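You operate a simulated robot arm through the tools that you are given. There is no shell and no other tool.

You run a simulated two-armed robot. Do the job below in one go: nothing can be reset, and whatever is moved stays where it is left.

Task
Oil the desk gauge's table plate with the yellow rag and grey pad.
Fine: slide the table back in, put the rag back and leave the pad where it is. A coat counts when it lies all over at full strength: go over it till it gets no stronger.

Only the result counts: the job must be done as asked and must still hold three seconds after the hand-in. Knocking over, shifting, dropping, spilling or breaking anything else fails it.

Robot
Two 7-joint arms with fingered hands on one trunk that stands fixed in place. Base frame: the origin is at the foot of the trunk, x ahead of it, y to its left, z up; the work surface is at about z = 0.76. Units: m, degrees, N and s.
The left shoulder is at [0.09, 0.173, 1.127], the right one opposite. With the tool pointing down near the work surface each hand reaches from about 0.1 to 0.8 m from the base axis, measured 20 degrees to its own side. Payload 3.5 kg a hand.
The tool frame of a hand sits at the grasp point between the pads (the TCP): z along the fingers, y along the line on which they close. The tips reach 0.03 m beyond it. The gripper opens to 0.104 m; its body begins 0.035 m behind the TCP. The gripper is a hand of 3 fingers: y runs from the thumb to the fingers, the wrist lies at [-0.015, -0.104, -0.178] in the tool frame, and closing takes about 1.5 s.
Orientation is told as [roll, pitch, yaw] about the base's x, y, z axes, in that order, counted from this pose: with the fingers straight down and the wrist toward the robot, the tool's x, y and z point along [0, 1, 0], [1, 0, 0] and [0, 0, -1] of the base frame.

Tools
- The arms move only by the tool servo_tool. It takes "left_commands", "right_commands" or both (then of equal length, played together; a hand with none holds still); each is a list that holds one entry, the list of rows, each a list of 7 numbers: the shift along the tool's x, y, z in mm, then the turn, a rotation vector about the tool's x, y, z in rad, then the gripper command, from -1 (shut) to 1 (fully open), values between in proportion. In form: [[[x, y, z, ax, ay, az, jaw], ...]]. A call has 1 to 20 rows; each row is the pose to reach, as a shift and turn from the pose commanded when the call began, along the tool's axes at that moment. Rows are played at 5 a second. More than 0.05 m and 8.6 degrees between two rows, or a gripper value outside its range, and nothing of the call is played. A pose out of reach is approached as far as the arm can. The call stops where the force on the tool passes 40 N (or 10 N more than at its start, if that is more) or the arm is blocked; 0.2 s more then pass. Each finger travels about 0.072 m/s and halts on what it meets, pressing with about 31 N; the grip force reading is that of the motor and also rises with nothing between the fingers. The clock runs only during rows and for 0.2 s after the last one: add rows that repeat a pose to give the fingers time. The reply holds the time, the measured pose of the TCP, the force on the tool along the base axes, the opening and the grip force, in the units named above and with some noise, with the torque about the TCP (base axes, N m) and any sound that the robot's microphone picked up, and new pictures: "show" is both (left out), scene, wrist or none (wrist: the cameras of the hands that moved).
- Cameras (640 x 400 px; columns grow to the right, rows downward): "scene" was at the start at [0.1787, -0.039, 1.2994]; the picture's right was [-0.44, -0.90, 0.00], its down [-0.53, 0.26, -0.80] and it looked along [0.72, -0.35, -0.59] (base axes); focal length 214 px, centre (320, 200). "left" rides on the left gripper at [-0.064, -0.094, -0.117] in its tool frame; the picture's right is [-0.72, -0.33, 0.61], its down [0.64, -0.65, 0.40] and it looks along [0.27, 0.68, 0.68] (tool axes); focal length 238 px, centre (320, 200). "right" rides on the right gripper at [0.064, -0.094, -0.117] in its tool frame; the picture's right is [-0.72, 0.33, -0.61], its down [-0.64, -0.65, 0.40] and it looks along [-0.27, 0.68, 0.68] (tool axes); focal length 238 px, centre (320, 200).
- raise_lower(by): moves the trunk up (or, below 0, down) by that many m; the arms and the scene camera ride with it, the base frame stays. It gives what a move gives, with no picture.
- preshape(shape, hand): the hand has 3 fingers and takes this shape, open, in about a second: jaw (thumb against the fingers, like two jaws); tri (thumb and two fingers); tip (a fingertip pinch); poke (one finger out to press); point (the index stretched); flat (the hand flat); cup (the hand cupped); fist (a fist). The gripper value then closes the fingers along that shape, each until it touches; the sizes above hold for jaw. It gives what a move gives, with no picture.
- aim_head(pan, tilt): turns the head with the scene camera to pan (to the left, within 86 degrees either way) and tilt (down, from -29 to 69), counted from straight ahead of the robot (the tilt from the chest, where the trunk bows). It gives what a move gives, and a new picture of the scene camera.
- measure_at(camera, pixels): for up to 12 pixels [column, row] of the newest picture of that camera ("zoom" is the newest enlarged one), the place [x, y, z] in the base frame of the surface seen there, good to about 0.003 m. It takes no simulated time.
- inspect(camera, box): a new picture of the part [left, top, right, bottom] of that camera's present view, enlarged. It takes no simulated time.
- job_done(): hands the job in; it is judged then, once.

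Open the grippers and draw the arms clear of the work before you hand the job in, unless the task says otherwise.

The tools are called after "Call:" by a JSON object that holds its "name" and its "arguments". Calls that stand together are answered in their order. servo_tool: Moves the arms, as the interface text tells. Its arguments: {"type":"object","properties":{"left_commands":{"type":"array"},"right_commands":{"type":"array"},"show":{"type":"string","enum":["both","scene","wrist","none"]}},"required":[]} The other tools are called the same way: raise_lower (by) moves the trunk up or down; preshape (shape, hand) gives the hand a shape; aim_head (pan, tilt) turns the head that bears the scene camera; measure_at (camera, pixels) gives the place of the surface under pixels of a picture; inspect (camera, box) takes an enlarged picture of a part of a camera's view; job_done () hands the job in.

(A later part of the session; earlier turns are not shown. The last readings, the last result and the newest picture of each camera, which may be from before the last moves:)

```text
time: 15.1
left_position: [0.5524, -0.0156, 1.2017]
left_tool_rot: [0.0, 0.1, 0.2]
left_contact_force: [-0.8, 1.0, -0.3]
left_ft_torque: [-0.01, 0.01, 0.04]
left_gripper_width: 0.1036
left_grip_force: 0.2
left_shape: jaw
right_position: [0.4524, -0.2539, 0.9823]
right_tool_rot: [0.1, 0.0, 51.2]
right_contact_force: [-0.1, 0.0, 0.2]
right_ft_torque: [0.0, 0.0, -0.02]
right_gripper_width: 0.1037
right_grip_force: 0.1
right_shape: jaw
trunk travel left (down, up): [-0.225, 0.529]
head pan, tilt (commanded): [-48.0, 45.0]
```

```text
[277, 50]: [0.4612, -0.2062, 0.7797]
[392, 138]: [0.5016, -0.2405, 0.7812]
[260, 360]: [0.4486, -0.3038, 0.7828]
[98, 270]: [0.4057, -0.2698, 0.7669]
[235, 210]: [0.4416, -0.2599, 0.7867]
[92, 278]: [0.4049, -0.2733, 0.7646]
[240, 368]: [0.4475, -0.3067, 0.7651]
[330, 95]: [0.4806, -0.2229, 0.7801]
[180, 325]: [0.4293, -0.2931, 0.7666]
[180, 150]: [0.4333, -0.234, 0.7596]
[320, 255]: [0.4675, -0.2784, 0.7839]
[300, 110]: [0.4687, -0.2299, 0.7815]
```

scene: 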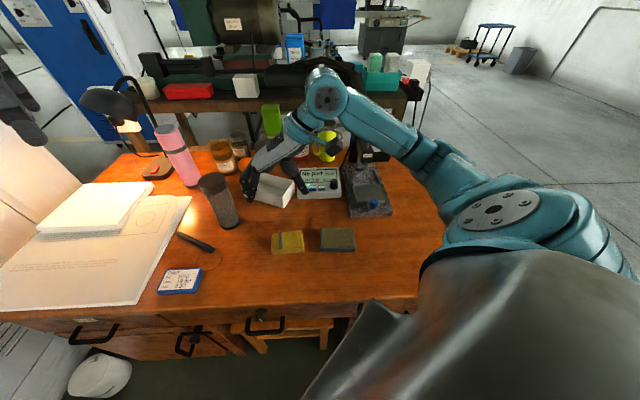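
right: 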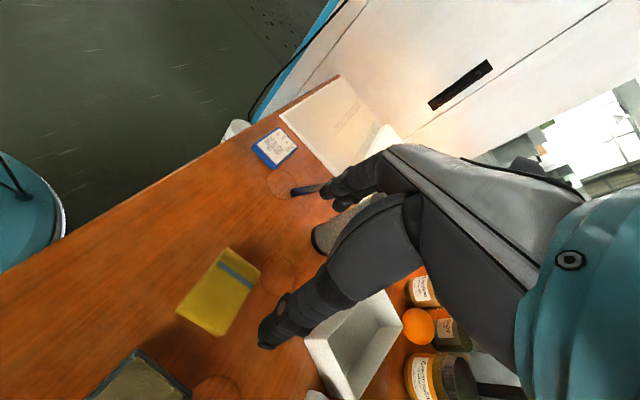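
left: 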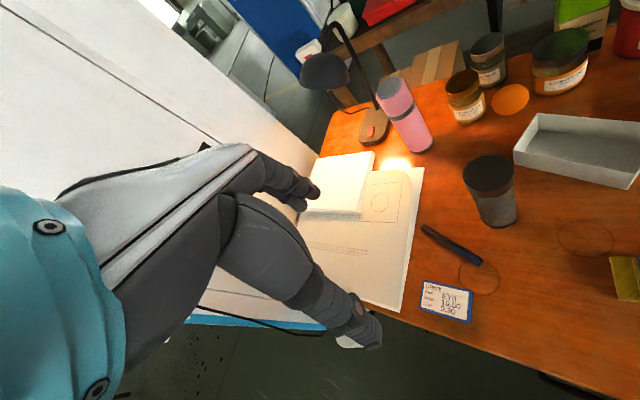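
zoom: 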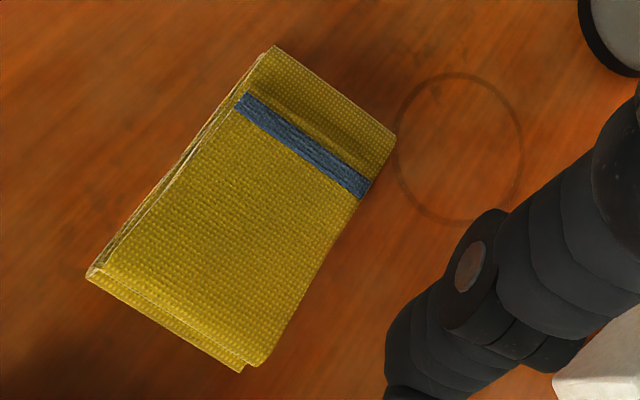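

Rag centre is (0.453,-0.256), long axis at 50°. I descend in the jaw-open state to z≈0.83 and look before going to grasp height.

Call:
{"name": "servo_tool", "arguments": {"right_commands": [[[-2, -1.4, 40, 0, 0, 0.02, 1], [-2, -1.4, 80, 0, 0, 0.02, 1], [-2, -1.4, 120, 0, 0, 0.02, 1], [-2, -1.4, 150, 0, 0, 0.02, 1], [-2, -1.4, 150, 0, 0, 0.02, 1]]], "show": "both"}}

Call:
{"name": "inspect", "arguments": {"camera": "scene", "box": [250, 190, 370, 270]}}

Call:
{"name": "inspect", "arguments": {"camera": "right", "box": [200, 150, 440, 350]}}

```text
time: 16.3
left_position: [0.5513, -0.0156, 1.1993]
left_tool_rot: [-0.1, 0.1, 0.1]
left_contact_force: [0.1, -0.3, 0.1]
left_ft_torque: [0.02, 0.0, 0.01]
left_gripper_width: 0.1037
left_grip_force: 0.1
left_shape: jaw
right_position: [0.4543, -0.2562, 0.8311]
right_tool_rot: [0.0, 0.1, 50.0]
right_contact_force: [-0.5, -0.6, -0.2]
right_ft_torque: [0.04, 0.0, -0.01]
right_gripper_width: 0.1039
right_grip_force: 0.1
right_shape: jaw
trunk travel left (down, up): [-0.225, 0.529]
head pan, tilt (commanded): [-48.0, 45.0]
```

scene: 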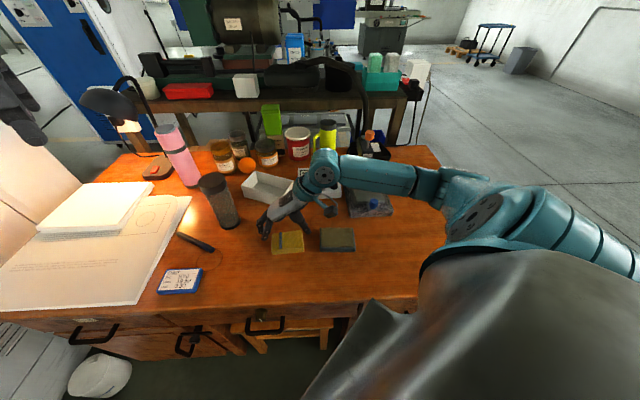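
right: 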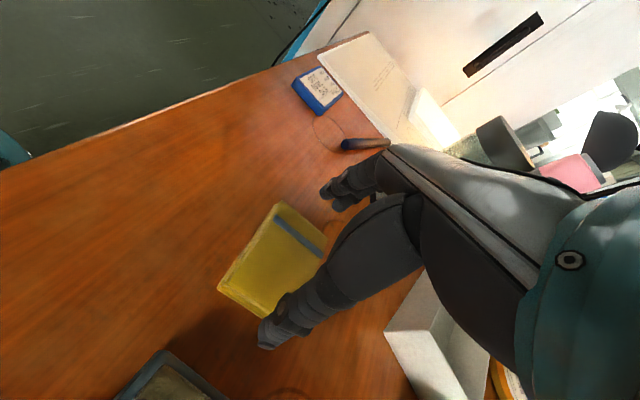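

```text
5.00 times, centred on (310, 230) of scene
```

zoom: 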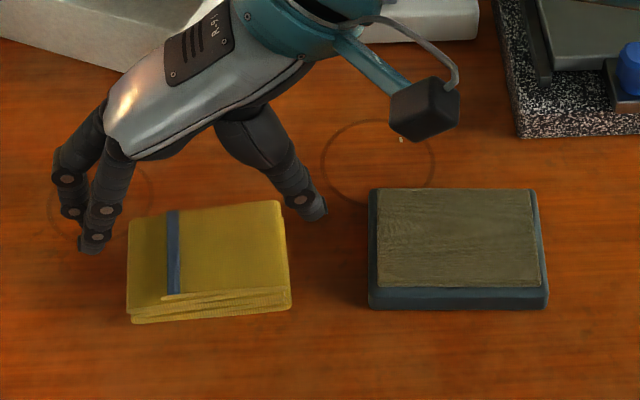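

```text
2.00 times, centred on (320, 250) of right
```

zoom: 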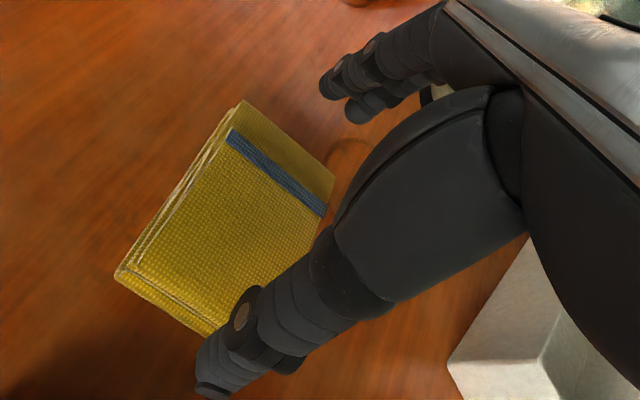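

Both fingertips have room around the rag. I go down to TCP z≈0.799 (tips ~9 mm above the desk) and close.

Call:
{"name": "servo_tool", "arguments": {"right_commands": [[[0, 0, 16, 0, 0, 0, 1], [0, 0, 32, 0, 0, 0, 1], [0, 0, 32, 0, 0, 0, 0.7], [0, 0, 32, 0, 0, 0, 0.4], [0, 0, 32, 0, 0, 0, 0.1], [0, 0, 32, 0, 0, 0, -0.3], [0, 0, 32, 0, 0, 0, -0.3]]], "show": "both"}}

Call:
{"name": "inspect", "arguments": {"camera": "scene", "box": [250, 190, 370, 270]}}

Call:
{"name": "inspect", "arguments": {"camera": "right", "box": [200, 150, 440, 350]}}

```text
time: 17.9
left_position: [0.5511, -0.0158, 1.2008]
left_tool_rot: [0.0, -0.1, 0.1]
left_contact_force: [-0.5, 0.6, -0.6]
left_ft_torque: [0.0, 0.01, 0.03]
left_gripper_width: 0.1035
left_grip_force: 0.1
left_shape: jaw
right_position: [0.4531, -0.2558, 0.7993]
right_tool_rot: [0.0, 0.0, 50.0]
right_contact_force: [-0.4, 0.3, 0.4]
right_ft_torque: [-0.01, 0.0, 0.0]
right_gripper_width: 0.0848
right_grip_force: 31.4
right_shape: jaw
trunk travel left (down, up): [-0.225, 0.529]
head pan, tilt (commanded): [-48.0, 45.0]
```

scene: 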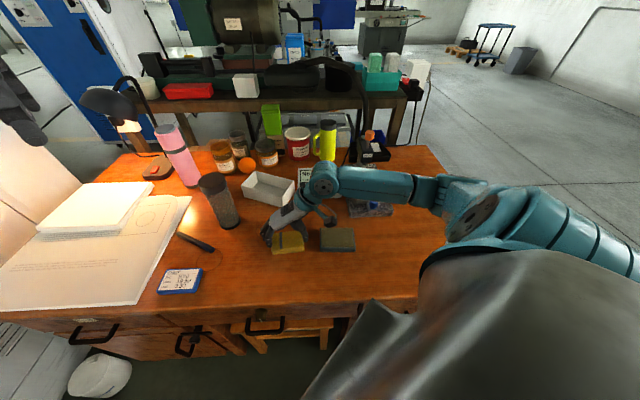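
right: 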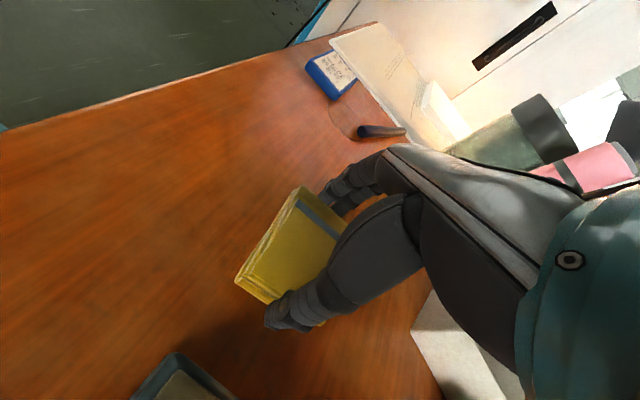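

```text
5.00 times, centred on (310, 230) of scene
```

zoom: 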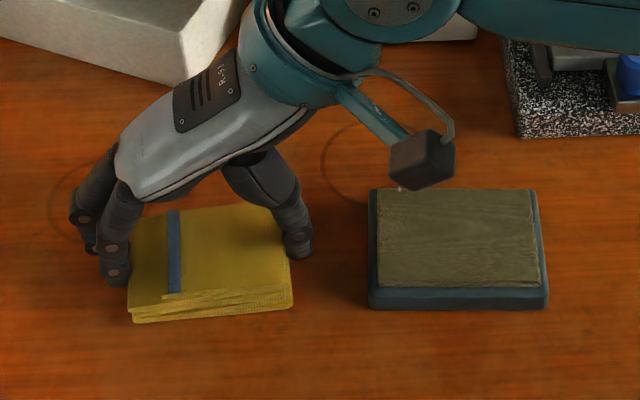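

```text
2.00 times, centred on (320, 250) of right
```

zoom: 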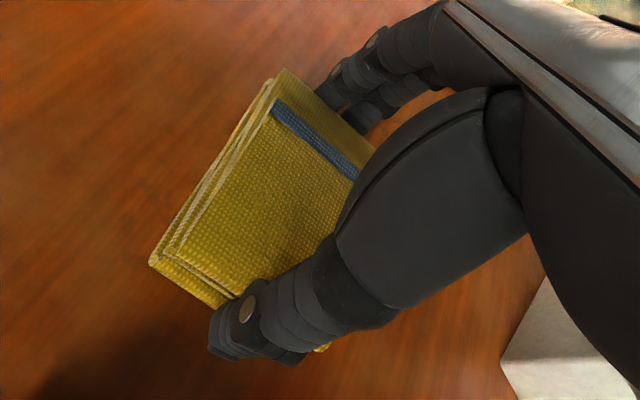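

Gripped at 85 mm width with 31 N. I lift 8 cm and check that the rag comes along level.

Call:
{"name": "servo_tool", "arguments": {"right_commands": [[[0, 0, -15, 0, 0, 0, -0.5], [0, 0, -35, 0, 0, 0, -0.5], [0, 0, -60, 0, 0, 0, -0.5], [0, 0, -80, 0, 0, 0, -0.5], [0, 0, -80, 0, 0, 0, -0.5]]], "show": "both"}}

Call:
{"name": "inspect", "arguments": {"camera": "scene", "box": [250, 150, 370, 270]}}

Call:
{"name": "inspect", "arguments": {"camera": "right", "box": [200, 150, 440, 350]}}

```text
time: 19.1
left_position: [0.5507, -0.0156, 1.2006]
left_tool_rot: [0.0, 0.0, 0.0]
left_contact_force: [-0.4, 0.0, -0.1]
left_ft_torque: [0.0, -0.06, -0.02]
left_gripper_width: 0.1037
left_grip_force: 0.1
left_shape: jaw
right_position: [0.453, -0.2572, 0.8811]
right_tool_rot: [-0.2, 0.0, 49.9]
right_contact_force: [0.5, -1.1, -1.0]
right_ft_torque: [0.01, -0.02, 0.0]
right_gripper_width: 0.0845
right_grip_force: 31.0
right_shape: jaw
trunk travel left (down, up): [-0.225, 0.529]
head pan, tilt (commanded): [-48.0, 45.0]
```

scene: 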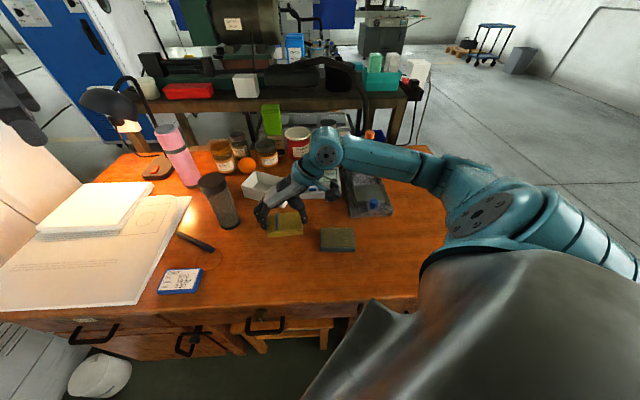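
right: 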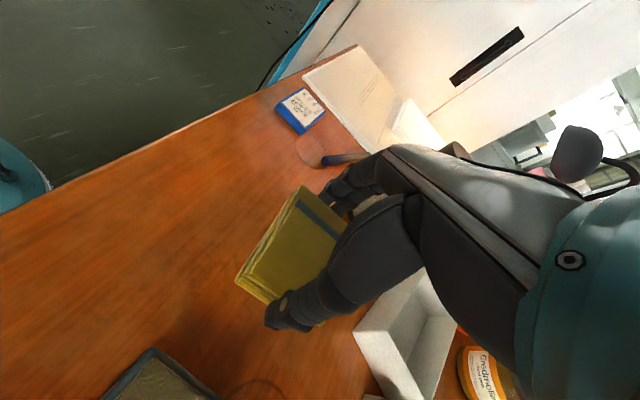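

```text
3.33 times, centred on (310, 210) of scene
```

zoom: 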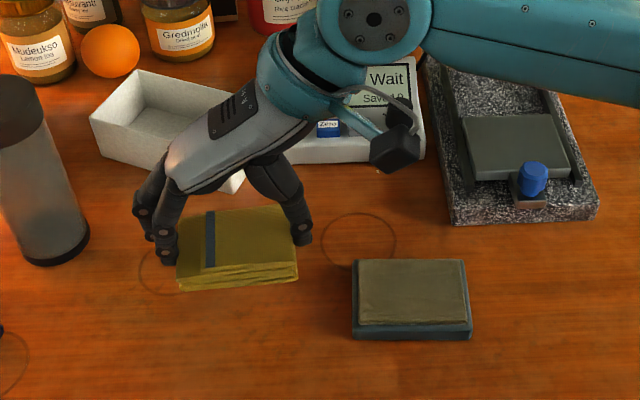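

```text
2.00 times, centred on (320, 250) of right
```

zoom: 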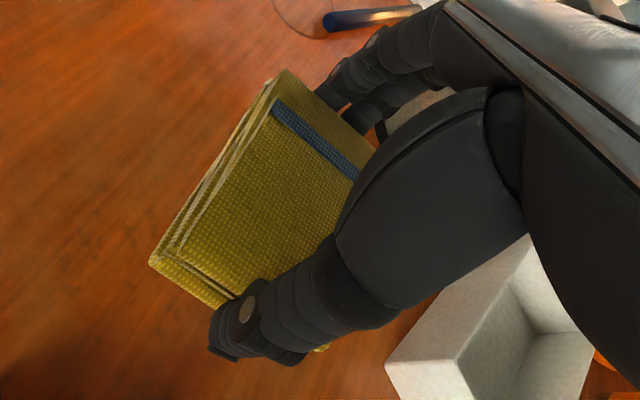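

The rag is held level. I carry it over the pad centre (0.355,-0.358) and turn to yaw ≈41.5° to line up with it.

Call:
{"name": "servo_tool", "arguments": {"right_commands": [[[2.1, -28, 0, 0, 0, 0.03, -0.5], [4.2, -56, 0, 0, 0, 0.06, -0.5], [6.3, -84, 0, 0, 0, 0.09, -0.5], [8.4, -112, 0, 0, 0, 0.12, -0.5], [10.5, -140.4, 0, 0, 0, 0.15, -0.5], [10.5, -140.4, 0, 0, 0, 0.15, -0.5]]], "show": "both"}}

Call:
{"name": "inspect", "arguments": {"camera": "scene", "box": [260, 150, 420, 270]}}

Call:
{"name": "inspect", "arguments": {"camera": "right", "box": [200, 150, 440, 350]}}

```text
time: 20.5
left_position: [0.5513, -0.014, 1.2009]
left_tool_rot: [0.1, 0.0, 0.0]
left_contact_force: [-0.7, -0.8, 0.5]
left_ft_torque: [0.04, 0.0, -0.01]
left_gripper_width: 0.1037
left_grip_force: 0.1
left_shape: jaw
right_position: [0.3541, -0.3577, 0.8796]
right_tool_rot: [0.0, 0.0, 41.3]
right_contact_force: [-0.3, 0.0, -0.8]
right_ft_torque: [0.02, -0.01, 0.0]
right_gripper_width: 0.0847
right_grip_force: 31.0
right_shape: jaw
trunk travel left (down, up): [-0.225, 0.529]
head pan, tilt (commanded): [-48.0, 45.0]
```

scene: 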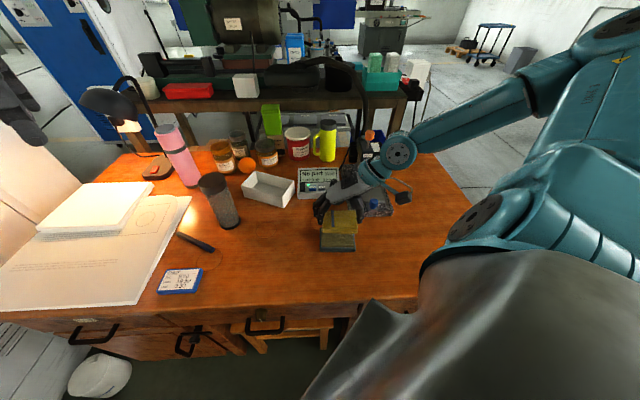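
right: 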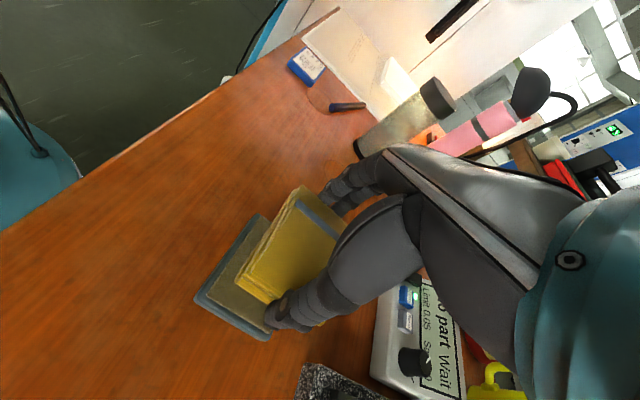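

```text
3.33 times, centred on (340, 210) of scene
```

zoom: 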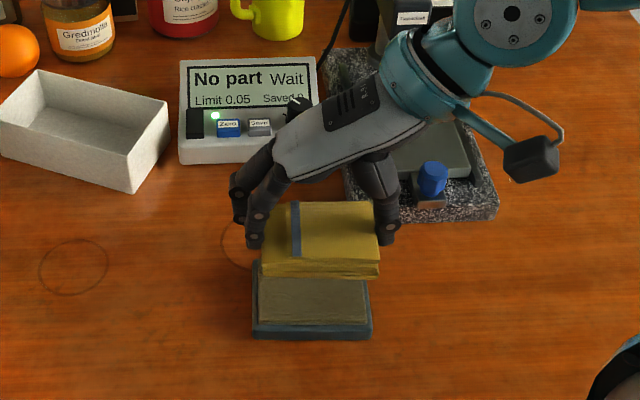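

```text
2.00 times, centred on (320, 250) of right
```

zoom: 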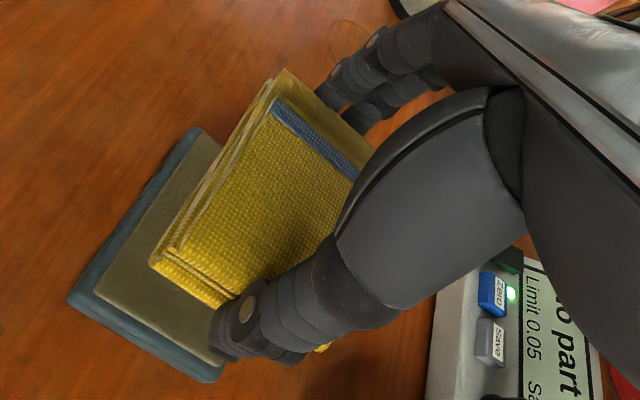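

The rag hangs right over the pad. I descend to just above contact (TCP z≈0.826).

Call:
{"name": "servo_tool", "arguments": {"right_commands": [[[0, 0, 20, 0, 0, 0, -0.5], [0, 0, 40, 0, 0, 0, -0.5], [0, 0, 50, 0, 0, 0, -0.5], [0, 0, 54, 0, 0, 0, -0.5], [0, 0, 54, 0, 0, 0, -0.5]]], "show": "scene"}}

Call:
{"name": "inspect", "arguments": {"camera": "scene", "box": [290, 180, 390, 270]}}

```text
time: 21.7
left_position: [0.5514, -0.017, 1.1994]
left_tool_rot: [0.1, -0.1, 0.1]
left_contact_force: [0.5, 0.0, 0.0]
left_ft_torque: [0.0, -0.02, -0.01]
left_gripper_width: 0.1037
left_grip_force: 0.0
left_shape: jaw
right_position: [0.3541, -0.3576, 0.8271]
right_tool_rot: [0.0, -0.1, 41.4]
right_contact_force: [0.4, 0.2, 0.1]
right_ft_torque: [-0.03, 0.0, -0.01]
right_gripper_width: 0.0843
right_grip_force: 31.8
right_shape: jaw
trunk travel left (down, up): [-0.225, 0.529]
head pan, tilt (commanded): [-48.0, 45.0]
```

scene: 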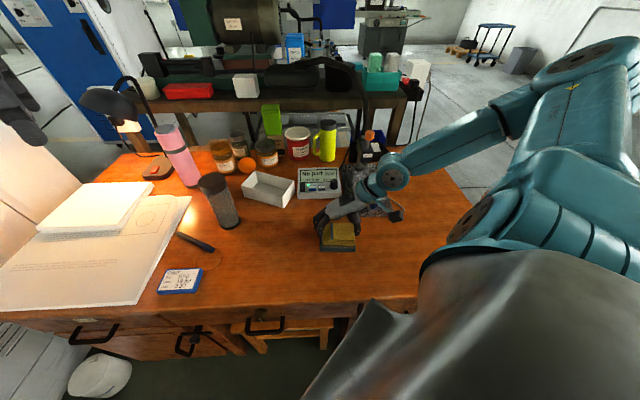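

```text
4.44 times, centred on (340, 225) of scene
```

zoom: 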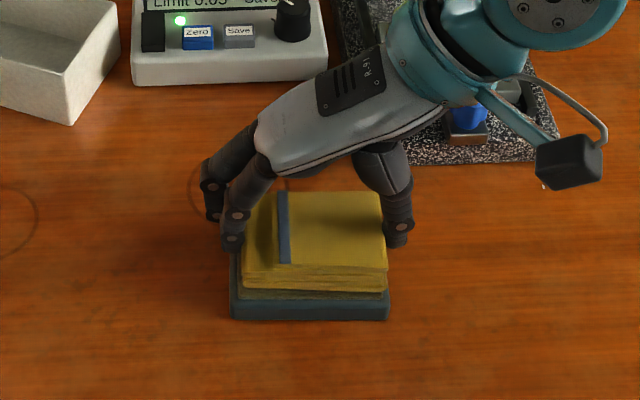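

The rag sits directly above the pad. I lower a few mm and read the contact force.

Call:
{"name": "servo_tool", "arguments": {"right_commands": [[[0, 0, 2, 0, 0, 0, -0.5], [0, 0, 4, 0, 0, 0, -0.5], [0, 0, 5, 0, 0, 0, -0.5], [0, 0, 5, 0, 0, 0, -0.5]]], "show": "none"}}

```text
time: 22.7
left_position: [0.5518, -0.0156, 1.2006]
left_tool_rot: [0.0, 0.0, 0.1]
left_contact_force: [0.0, 0.5, 0.2]
left_ft_torque: [0.0, -0.07, 0.03]
left_gripper_width: 0.1036
left_grip_force: 0.1
left_shape: jaw
right_position: [0.3545, -0.3571, 0.8215]
right_tool_rot: [0.0, -0.1, 41.3]
right_contact_force: [-1.4, 0.6, 3.7]
right_ft_torque: [0.12, -0.1, 0.0]
right_gripper_width: 0.0844
right_grip_force: 30.5
right_shape: jaw
trunk travel left (down, up): [-0.225, 0.529]
head pan, tilt (commanded): [-48.0, 45.0]
```

Contact at TCP z≈0.8215 (3.7 N). I press a bit further, hold about a second, then check.

Call:
{"name": "servo_tool", "arguments": {"right_commands": [[[0, 0, 1, 0, 0, 0, -0.5], [0, 0, 2, 0, 0, 0, -0.5], [0, 0, 2, 0, 0, 0, -0.5], [0, 0, 2, 0, 0, 0, -0.5], [0, 0, 2, 0, 0, 0, -0.5], [0, 0, 2, 0, 0, 0, -0.5]]], "show": "scene"}}

Call:
{"name": "inspect", "arguments": {"camera": "scene", "box": [290, 180, 390, 270]}}

```text
time: 24.1
left_position: [0.55, -0.0145, 1.201]
left_tool_rot: [0.0, 0.1, 0.1]
left_contact_force: [1.0, 0.9, 0.0]
left_ft_torque: [0.01, 0.02, 0.01]
left_gripper_width: 0.1038
left_grip_force: 0.0
left_shape: jaw
right_position: [0.3544, -0.3564, 0.8209]
right_tool_rot: [-0.1, 0.0, 41.3]
right_contact_force: [0.0, -2.2, 23.5]
right_ft_torque: [-0.02, -0.11, -0.03]
right_gripper_width: 0.0837
right_grip_force: 31.1
right_shape: jaw
trunk travel left (down, up): [-0.225, 0.529]
head pan, tilt (commanded): [-48.0, 45.0]
```

scene: 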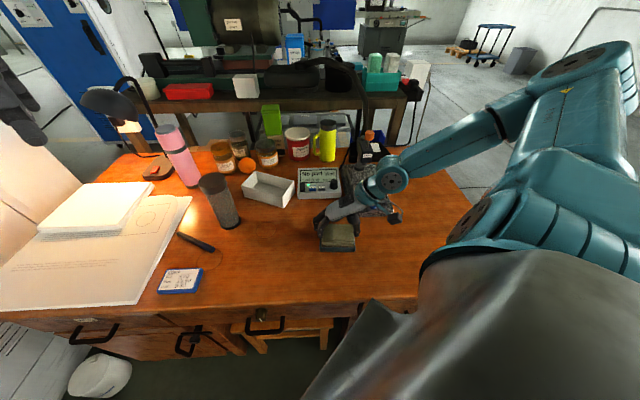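

```text
4.44 times, centred on (340, 225) of scene
```

zoom: 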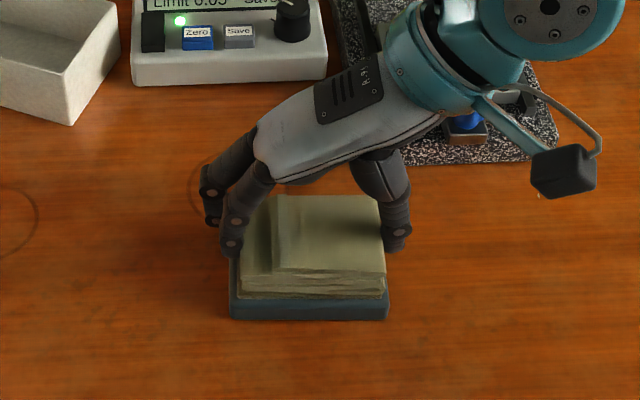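

The rag has turned olive: it is taking up oil. I hold the press another second to see whether it changes further.

Call:
{"name": "servo_tool", "arguments": {"right_commands": [[[0, 0, -0.5, 0, 0, 0, -0.5], [0, 0, -0.5, 0, 0, 0, -0.5], [0, 0, -0.5, 0, 0, 0, -0.5], [0, 0, -0.5, 0, 0, 0, -0.5], [0, 0, -0.5, 0, 0, 0, -0.5]]], "show": "wrist"}}

Call:
{"name": "inspect", "arguments": {"camera": "scene", "box": [290, 180, 390, 270]}}

Call:
{"name": "inspect", "arguments": {"camera": "right", "box": [200, 150, 440, 350]}}

```text
time: 25.3
left_position: [0.5515, -0.015, 1.2014]
left_tool_rot: [-0.1, 0.0, 0.0]
left_contact_force: [-0.3, -0.5, 0.8]
left_ft_torque: [-0.01, -0.01, 0.02]
left_gripper_width: 0.1037
left_grip_force: 0.1
left_shape: jaw
right_position: [0.3546, -0.3573, 0.819]
right_tool_rot: [-0.2, 0.0, 41.3]
right_contact_force: [2.1, -2.2, 20.3]
right_ft_torque: [0.07, -0.22, -0.09]
right_gripper_width: 0.0838
right_grip_force: 31.0
right_shape: jaw
trunk travel left (down, up): [-0.225, 0.529]
head pan, tilt (commanded): [-48.0, 45.0]
```

right: 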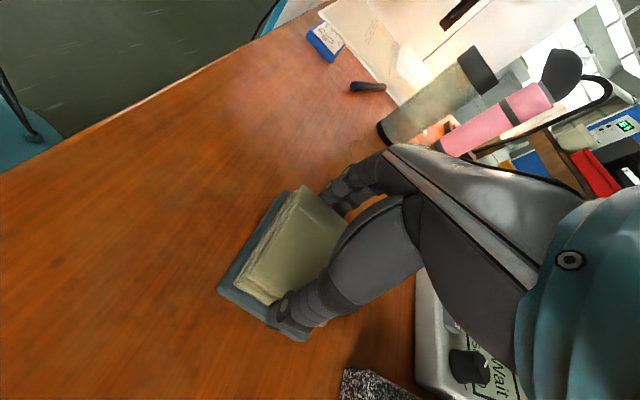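

```text
4.44 times, centred on (340, 225) of scene
```

zoom: 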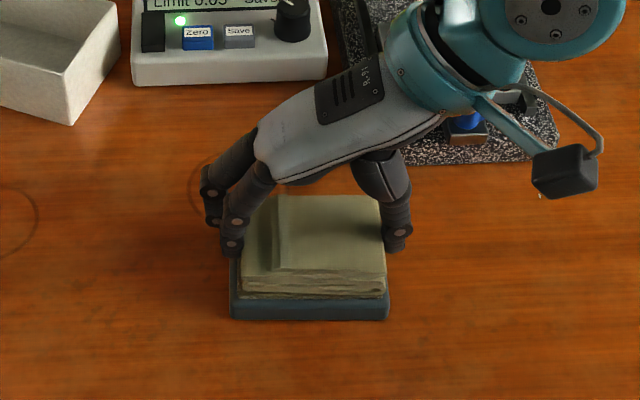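

```text
2.00 times, centred on (320, 250) of right
```

zoom: 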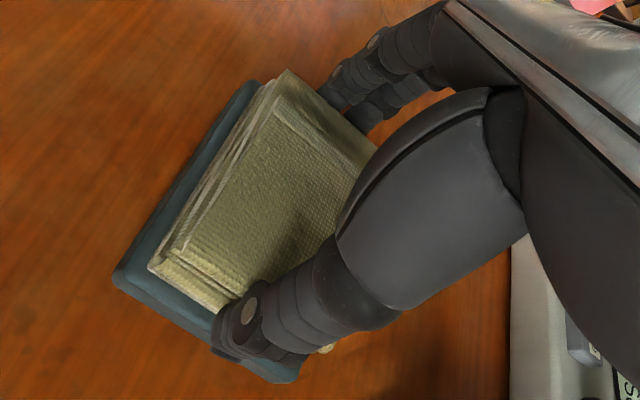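

Colour is steady, so the rag is loaded. I lift straight up and check that the pad stayed in place.

Call:
{"name": "servo_tool", "arguments": {"right_commands": [[[0, 0, -5, 0, 0, 0, -0.5], [0, 0, -12, 0, 0, 0, -0.5], [0, 0, -35, 0, 0, 0, -0.5], [0, 0, -65, 0, 0, 0, -0.5], [0, 0, -90, 0, 0, 0, -0.5], [0, 0, -90, 0, 0, 0, -0.5]]], "show": "both"}}

Call:
{"name": "inspect", "arguments": {"camera": "scene", "box": [290, 150, 410, 270]}}

Call:
{"name": "inspect", "arguments": {"camera": "right", "box": [180, 150, 420, 350]}}

```text
time: 26.7
left_position: [0.5513, -0.0154, 1.1994]
left_tool_rot: [-0.1, 0.0, 0.0]
left_contact_force: [0.0, -0.2, 0.6]
left_ft_torque: [-0.01, 0.0, 0.0]
left_gripper_width: 0.1036
left_grip_force: 0.1
left_shape: jaw
right_position: [0.354, -0.3573, 0.9084]
right_tool_rot: [0.2, 0.1, 41.3]
right_contact_force: [-0.2, -0.7, -0.2]
right_ft_torque: [-0.01, -0.05, 0.0]
right_gripper_width: 0.0841
right_grip_force: 30.6
right_shape: jaw
trunk travel left (down, up): [-0.225, 0.529]
head pan, tilt (commanded): [-48.0, 45.0]
```

scene: 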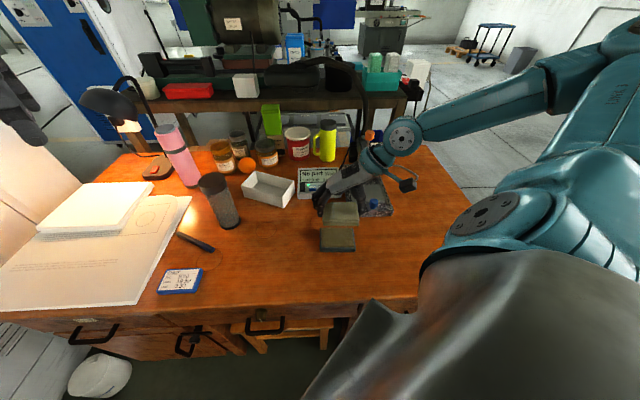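
right: 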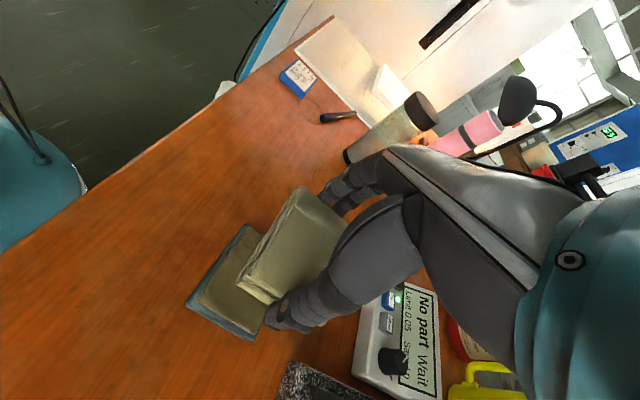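

```text
3.33 times, centred on (350, 210) of scene
```

zoom: 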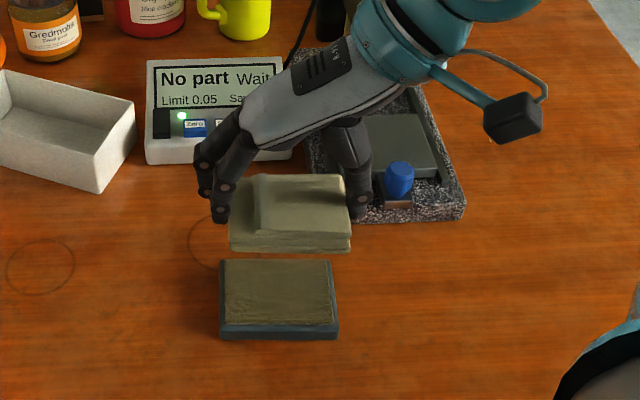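

```text
2.00 times, centred on (300, 250) of right
```

zoom: 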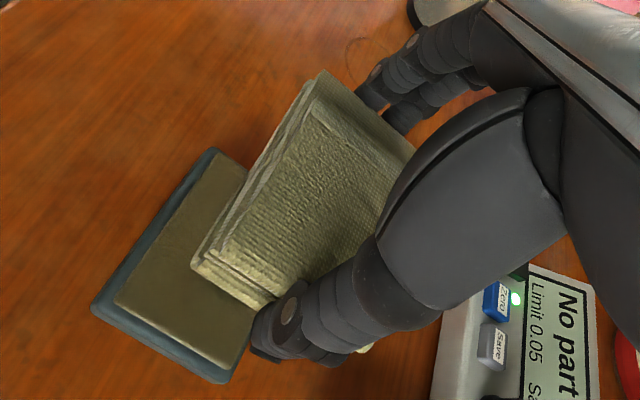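

The pad is where it was and the rag is loaded. Before carrying it over, I measure the display box near the gauge, because the fingers will pass close to its right side.

Call:
{"name": "measure_at", "arguments": {"camera": "scene", "pixels": [[300, 197], [335, 169], [338, 172], [339, 183], [340, 196], [341, 190], [297, 170], [346, 200], [343, 180], [337, 190]]}}

Call:
{"name": "inspect", "arguments": {"camera": "scene", "box": [290, 155, 370, 210]}}

```text
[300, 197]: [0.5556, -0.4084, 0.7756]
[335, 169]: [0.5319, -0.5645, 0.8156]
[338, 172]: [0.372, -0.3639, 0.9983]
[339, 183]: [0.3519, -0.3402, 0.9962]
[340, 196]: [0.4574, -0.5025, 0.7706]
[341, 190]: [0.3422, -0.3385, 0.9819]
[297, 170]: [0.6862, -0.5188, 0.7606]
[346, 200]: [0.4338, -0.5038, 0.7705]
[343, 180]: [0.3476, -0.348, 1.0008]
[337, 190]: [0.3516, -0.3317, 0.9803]
```

```text
7.27 times, centred on (330, 182) of scene
```

zoom: 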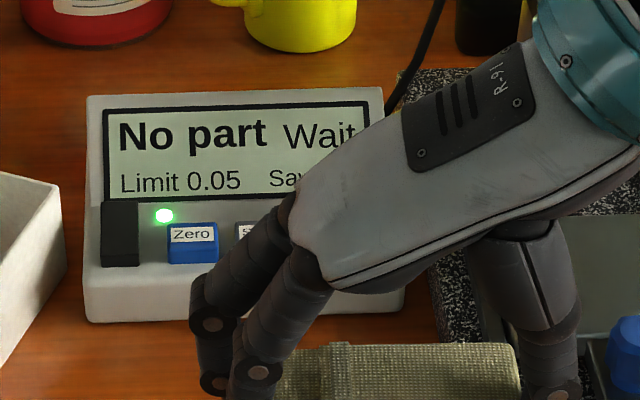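

The display's near corner is ~2 cm clear of where the fingers will be. I carry the rag over the plate centre at z≈0.90, turning to yaw 45.5°.

Call:
{"name": "servo_tool", "arguments": {"right_commands": [[[-33.5, -21.8, 0, 0, 0, -0.015, -0.5], [-67, -43.6, 0, 0, 0, -0.03, -0.5], [-100.4, -65.5, 2, 0, 0, -0.045, -0.5], [-134, -87.3, 4, 0, 0, -0.06, -0.5], [-167.3, -109.1, 8, 0, 0, -0.075, -0.5], [-167.3, -109.1, 8, 0, 0, -0.075, -0.5]]], "show": "both"}}

Call:
{"name": "inspect", "arguments": {"camera": "scene", "box": [310, 120, 430, 230]}}

Call:
{"name": "inspect", "arguments": {"camera": "right", "box": [180, 150, 420, 350]}}

```text
time: 28.1
left_position: [0.552, -0.0145, 1.2019]
left_tool_rot: [0.0, 0.0, 0.2]
left_contact_force: [-0.2, 0.0, 0.0]
left_ft_torque: [-0.01, 0.02, 0.0]
left_gripper_width: 0.1034
left_grip_force: 0.2
left_shape: jaw
right_position: [0.3818, -0.5549, 0.9001]
right_tool_rot: [0.0, -0.1, 45.7]
right_contact_force: [0.4, 0.6, -0.4]
right_ft_torque: [-0.01, 0.0, -0.05]
right_gripper_width: 0.084
right_grip_force: 31.2
right_shape: jaw
trunk travel left (down, up): [-0.225, 0.529]
head pan, tilt (commanded): [-48.0, 45.0]
```

scene: 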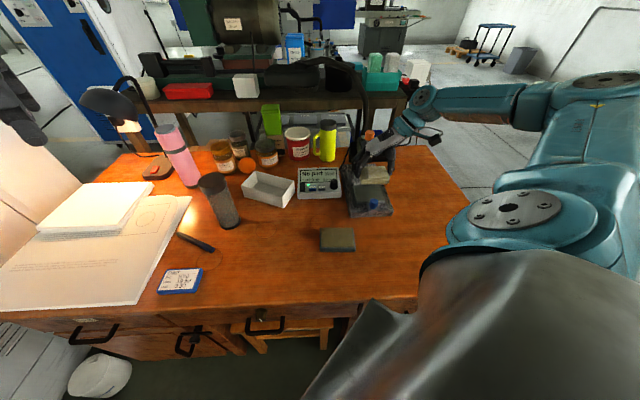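
right: 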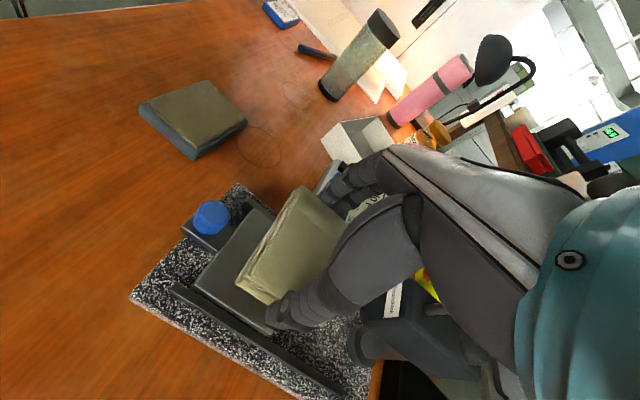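

```text
3.64 times, centred on (370, 175) of scene
```

zoom: 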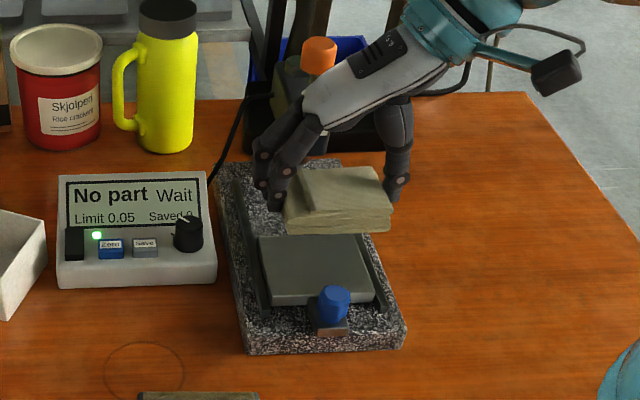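

```text
2.00 times, centred on (300, 250) of right
```

zoom: 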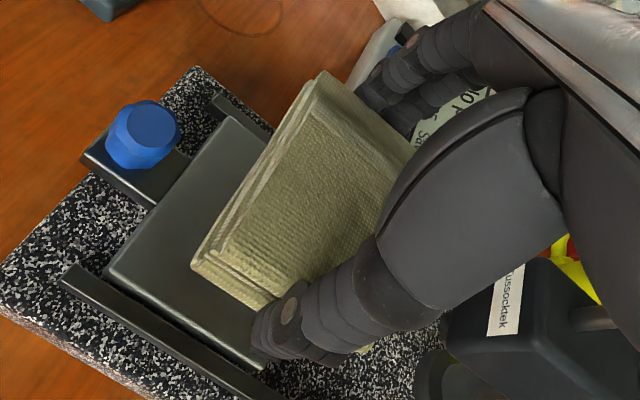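

The rag hangs just over the plate, but the gauge head is right behind the hand. I measure points on the hand, head and plate to be sure about the room to move rearward.

Call:
{"name": "inspect", "arguments": {"camera": "scene", "box": [335, 120, 415, 200]}}

```text
5.00 times, centred on (375, 160) of scene
```

zoom: 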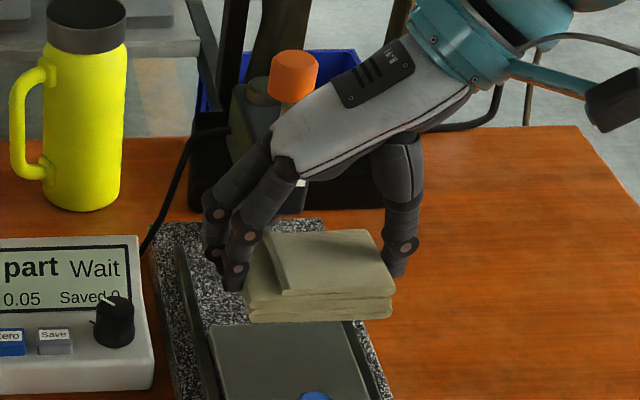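

Call:
{"name": "measure_at", "arguments": {"camera": "zoom", "pixels": [[400, 180], [402, 240], [245, 235], [212, 215], [290, 165], [330, 160], [380, 135], [280, 130], [340, 105], [290, 75], [420, 110], [260, 150]]}}

Call:
{"name": "measure_at", "arguments": {"camera": "zoom", "pixels": [[262, 305], [390, 298], [320, 270], [265, 233], [370, 232], [320, 310], [120, 320], [140, 360], [115, 300], [215, 335], [350, 330], [300, 350]]}}

```text
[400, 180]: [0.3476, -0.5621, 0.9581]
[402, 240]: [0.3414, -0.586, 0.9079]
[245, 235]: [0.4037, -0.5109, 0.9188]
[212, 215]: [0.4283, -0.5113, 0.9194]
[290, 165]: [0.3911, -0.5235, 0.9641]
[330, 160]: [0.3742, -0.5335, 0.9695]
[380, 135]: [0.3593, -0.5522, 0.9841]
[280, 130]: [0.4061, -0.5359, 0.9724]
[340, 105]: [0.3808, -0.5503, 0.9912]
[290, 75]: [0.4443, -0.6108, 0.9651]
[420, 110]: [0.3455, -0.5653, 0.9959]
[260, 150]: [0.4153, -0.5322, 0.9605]
```

```text
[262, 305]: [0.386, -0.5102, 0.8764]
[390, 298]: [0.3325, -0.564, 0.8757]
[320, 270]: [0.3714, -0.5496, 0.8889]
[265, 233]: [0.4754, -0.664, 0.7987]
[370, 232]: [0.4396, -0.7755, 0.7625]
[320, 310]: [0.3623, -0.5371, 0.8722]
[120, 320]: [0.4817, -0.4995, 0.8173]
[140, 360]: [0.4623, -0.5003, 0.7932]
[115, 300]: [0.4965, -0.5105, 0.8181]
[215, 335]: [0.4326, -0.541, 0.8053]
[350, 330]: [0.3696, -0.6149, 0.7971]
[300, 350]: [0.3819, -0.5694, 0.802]
```

The hand reaches only ~0.035 m behind its centre, so there is ~3 cm to the head. I shift 14 mm rearward and come down to just above the plate.

Call:
{"name": "servo_tool", "arguments": {"right_commands": [[[-7, 0, 15, 0, 0, 0, -0.5], [-14, 0, 30, 0, 0, 0, -0.5], [-14, 0, 45, 0, 0, 0, -0.5], [-14, 0, 52, 0, 0, 0, -0.5], [-14, 0, 52, 0, 0, 0, -0.5]]], "show": "both"}}

Call:
{"name": "inspect", "arguments": {"camera": "scene", "box": [335, 130, 415, 220]}}

Call:
{"name": "inspect", "arguments": {"camera": "right", "box": [180, 150, 420, 350]}}

```text
time: 29.3
left_position: [0.5525, -0.0161, 1.2002]
left_tool_rot: [0.0, 0.0, 0.1]
left_contact_force: [0.1, -0.2, 0.4]
left_ft_torque: [0.0, 0.01, -0.01]
left_gripper_width: 0.1039
left_grip_force: 0.1
left_shape: jaw
right_position: [0.3936, -0.5655, 0.8465]
right_tool_rot: [0.0, 0.0, 45.6]
right_contact_force: [-1.0, -1.3, -0.2]
right_ft_torque: [0.01, 0.0, -0.04]
right_gripper_width: 0.0844
right_grip_force: 31.1
right_shape: jaw
trunk travel left (down, up): [-0.225, 0.529]
head pan, tilt (commanded): [-48.0, 45.0]
```

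scene: 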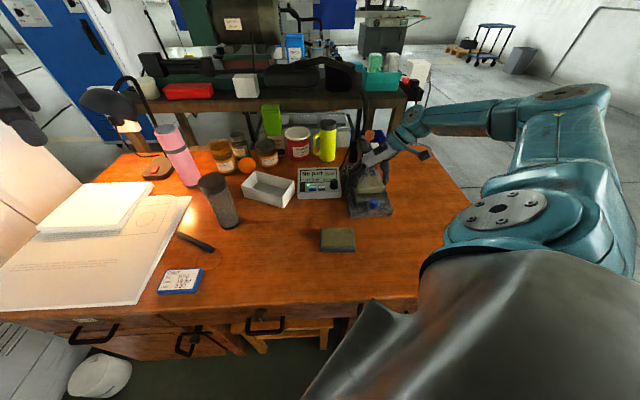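
right: 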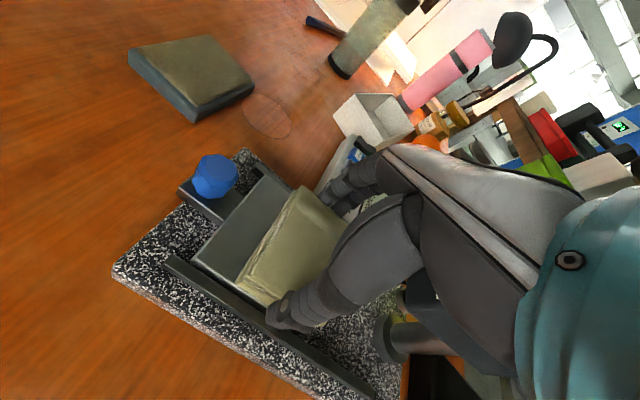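

```text
4.44 times, centred on (375, 175) of scene
```

zoom: 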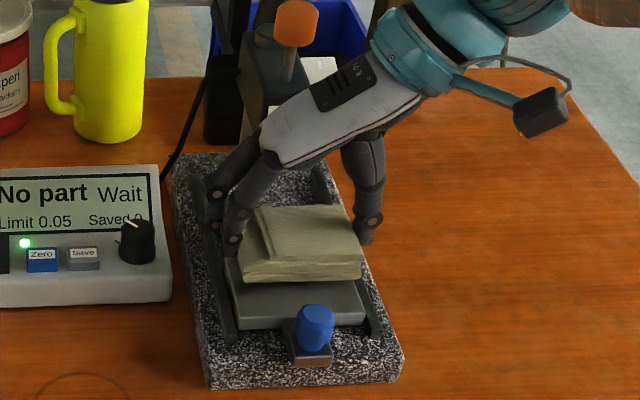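

```text
2.00 times, centred on (300, 250) of right
```

zoom: 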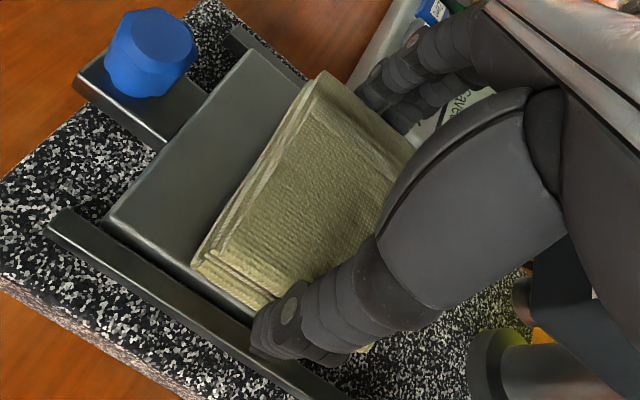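

The rag is aligned over the rear part of the plate. I lower into contact and read the force.

Call:
{"name": "servo_tool", "arguments": {"right_commands": [[[0, 0, 1.5, 0, 0, 0, -0.5], [0, 0, 3, 0, 0, 0, -0.5], [0, 0, 3, 0, 0, 0, -0.5]]], "show": "none"}}

```text
time: 30.1
left_position: [0.5507, -0.0155, 1.1997]
left_tool_rot: [-0.1, 0.0, 0.1]
left_contact_force: [-1.0, -0.3, -0.6]
left_ft_torque: [0.01, 0.01, -0.01]
left_gripper_width: 0.1037
left_grip_force: 0.0
left_shape: jaw
right_position: [0.3935, -0.5663, 0.8465]
right_tool_rot: [-0.1, 0.1, 45.6]
right_contact_force: [0.0, 0.1, 0.4]
right_ft_torque: [-0.03, -0.01, -0.02]
right_gripper_width: 0.0841
right_grip_force: 31.0
right_shape: jaw
trunk travel left (down, up): [-0.225, 0.529]
head pan, tilt (commanded): [-48.0, 45.0]
```

Barely touching (0.4 N). I lower another 2 mm.

Call:
{"name": "servo_tool", "arguments": {"right_commands": [[[0, 0, 1, 0, 0, 0, -0.5], [0, 0, 2, 0, 0, 0, -0.5], [0, 0, 2, 0, 0, 0, -0.5]]], "show": "none"}}

```text
time: 30.9
left_position: [0.5527, -0.0147, 1.2]
left_tool_rot: [-0.1, 0.0, 0.0]
left_contact_force: [-0.2, 0.4, 0.7]
left_ft_torque: [-0.03, -0.01, -0.01]
left_gripper_width: 0.1037
left_grip_force: 0.0
left_shape: jaw
right_position: [0.3934, -0.5658, 0.8443]
right_tool_rot: [0.0, -0.1, 45.6]
right_contact_force: [0.2, -0.3, -1.0]
right_ft_torque: [-0.02, 0.01, 0.02]
right_gripper_width: 0.0841
right_grip_force: 30.8
right_shape: jaw
trunk travel left (down, up): [-0.225, 0.529]
head pan, tilt (commanded): [-48.0, 45.0]
```

No contact yet at z≈0.844; I go on in 1 mm steps.

Call:
{"name": "servo_tool", "arguments": {"right_commands": [[[0, 0, 1, 0, 0, 0, -0.5], [0, 0, 2, 0, 0, 0, -0.5], [0, 0, 2, 0, 0, 0, -0.5]]], "show": "none"}}

```text
time: 31.7
left_position: [0.5501, -0.0161, 1.2015]
left_tool_rot: [0.0, 0.0, 0.1]
left_contact_force: [-0.6, 0.7, 1.0]
left_ft_torque: [0.02, 0.01, -0.02]
left_gripper_width: 0.1035
left_grip_force: 0.0
left_shape: jaw
right_position: [0.3931, -0.5649, 0.8432]
right_tool_rot: [0.0, 0.0, 45.6]
right_contact_force: [0.1, -0.8, 2.9]
right_ft_torque: [0.09, -0.1, 0.0]
right_gripper_width: 0.084
right_grip_force: 30.8
right_shape: jaw
trunk travel left (down, up): [-0.225, 0.529]
head pan, tilt (commanded): [-48.0, 45.0]
```

Contact at 2.9 N. I press 1 mm more and make side-to-side strokes of ±10 mm across the plate (perpendicular to the rails so the table doesn't move).

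Call:
{"name": "servo_tool", "arguments": {"right_commands": [[[0, 0, 1, 0, 0, 0, -0.5], [0, 5, 1, 0, 0, 0, -0.5], [0, 10, 1, 0, 0, 0, -0.5], [0, 5, 1, 0, 0, 0, -0.5], [0, 0, 1, 0, 0, 0, -0.5], [0, -5, 1, 0, 0, 0, -0.5], [0, -10, 1, 0, 0, 0, -0.5], [0, -5, 1, 0, 0, 0, -0.5], [0, 0, 1, 0, 0, 0, -0.5]]], "show": "both"}}

Call:
{"name": "inspect", "arguments": {"camera": "scene", "box": [335, 130, 415, 220]}}

Call:
{"name": "inspect", "arguments": {"camera": "right", "box": [180, 150, 420, 350]}}

```text
time: 33.7
left_position: [0.551, -0.0159, 1.2014]
left_tool_rot: [-0.1, 0.0, 0.0]
left_contact_force: [0.2, -0.4, 0.7]
left_ft_torque: [-0.03, -0.01, 0.01]
left_gripper_width: 0.1035
left_grip_force: 0.0
left_shape: jaw
right_position: [0.3931, -0.5637, 0.8428]
right_tool_rot: [-0.1, 0.0, 45.6]
right_contact_force: [-1.9, -2.2, 7.0]
right_ft_torque: [0.16, -0.12, 0.0]
right_gripper_width: 0.0841
right_grip_force: 30.8
right_shape: jaw
trunk travel left (down, up): [-0.225, 0.529]
head pan, tilt (commanded): [-48.0, 45.0]
```

scene: 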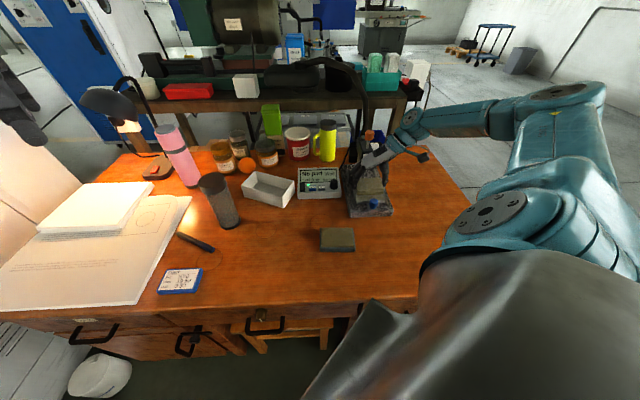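
right: 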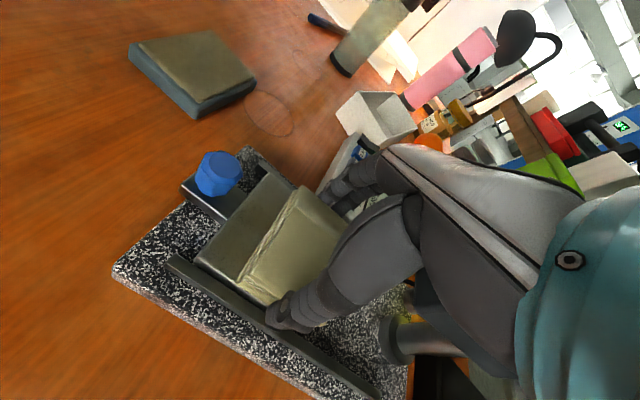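

```text
4.44 times, centred on (375, 175) of scene
```

zoom: 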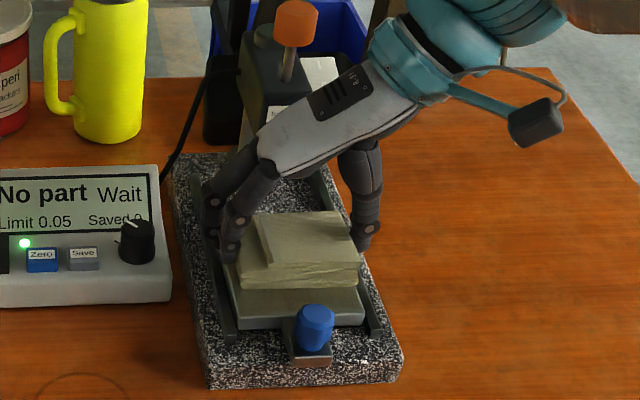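

```text
2.00 times, centred on (300, 250) of right
```

zoom: 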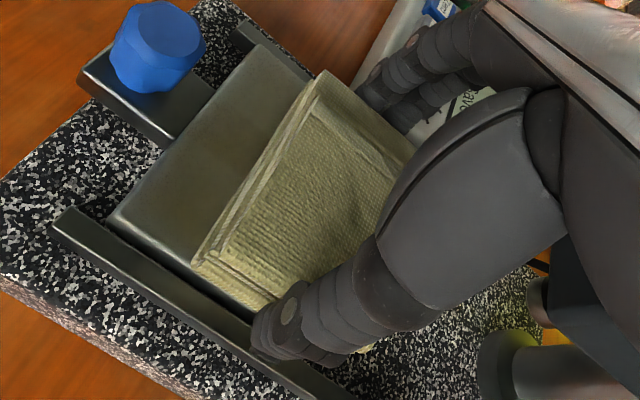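

An olive sheen is appearing on the plate. I continue with more strokes over the rear part.

Call:
{"name": "servo_tool", "arguments": {"right_commands": [[[0, 6, 0, 0, 0, 0, -0.5], [0, 12, 0, 0, 0, 0, -0.5], [0, 6, 0, 0, 0, 0, -0.5], [0, 0, 0, 0, 0, 0, -0.5], [0, -6, 0, 0, 0, 0, -0.5], [0, -12, 0, 0, 0, 0, -0.5], [0, -6, 0, 0, 0, 0, -0.5], [0, 0, 0, 0, 0, 0, -0.5], [0, 6, 0, 0, 0, 0, -0.5], [0, 12, 0, 0, 0, 0, -0.5], [0, 6, 0, 0, 0, 0, -0.5], [0, 0, 0, 0, 0, 0, -0.5], [0, -6, 0, 0, 0, 0, -0.5], [0, -12, 0, 0, 0, 0, -0.5], [0, -6, 0, 0, 0, 0, -0.5], [0, 0, 0, 0, 0, 0, -0.5]]], "show": "none"}}

Call:
{"name": "inspect", "arguments": {"camera": "right", "box": [180, 150, 420, 350]}}

Call:
{"name": "inspect", "arguments": {"camera": "scene", "box": [335, 130, 415, 220]}}

```text
time: 37.1
left_position: [0.5512, -0.0156, 1.2]
left_tool_rot: [-0.1, 0.0, 0.1]
left_contact_force: [0.1, 0.0, 0.0]
left_ft_torque: [0.0, 0.0, 0.0]
left_gripper_width: 0.1037
left_grip_force: 0.0
left_shape: jaw
right_position: [0.3932, -0.5651, 0.8415]
right_tool_rot: [-0.1, 0.2, 45.6]
right_contact_force: [-1.7, -3.4, 7.0]
right_ft_torque: [0.12, -0.14, -0.01]
right_gripper_width: 0.0841
right_grip_force: 31.1
right_shape: jaw
trunk travel left (down, up): [-0.225, 0.529]
head pan, tilt (commanded): [-48.0, 45.0]
```

```text
2.00 times, centred on (300, 250) of right
```

zoom: 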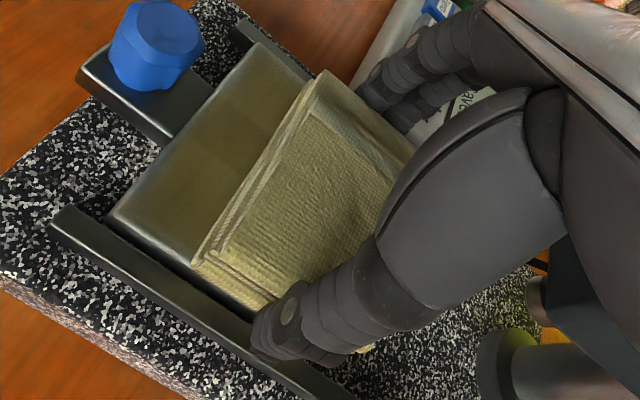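

```text
4.44 times, centred on (375, 175) of scene
```

zoom: 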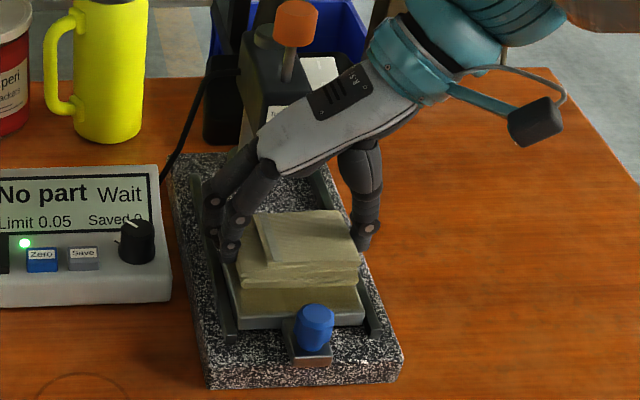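

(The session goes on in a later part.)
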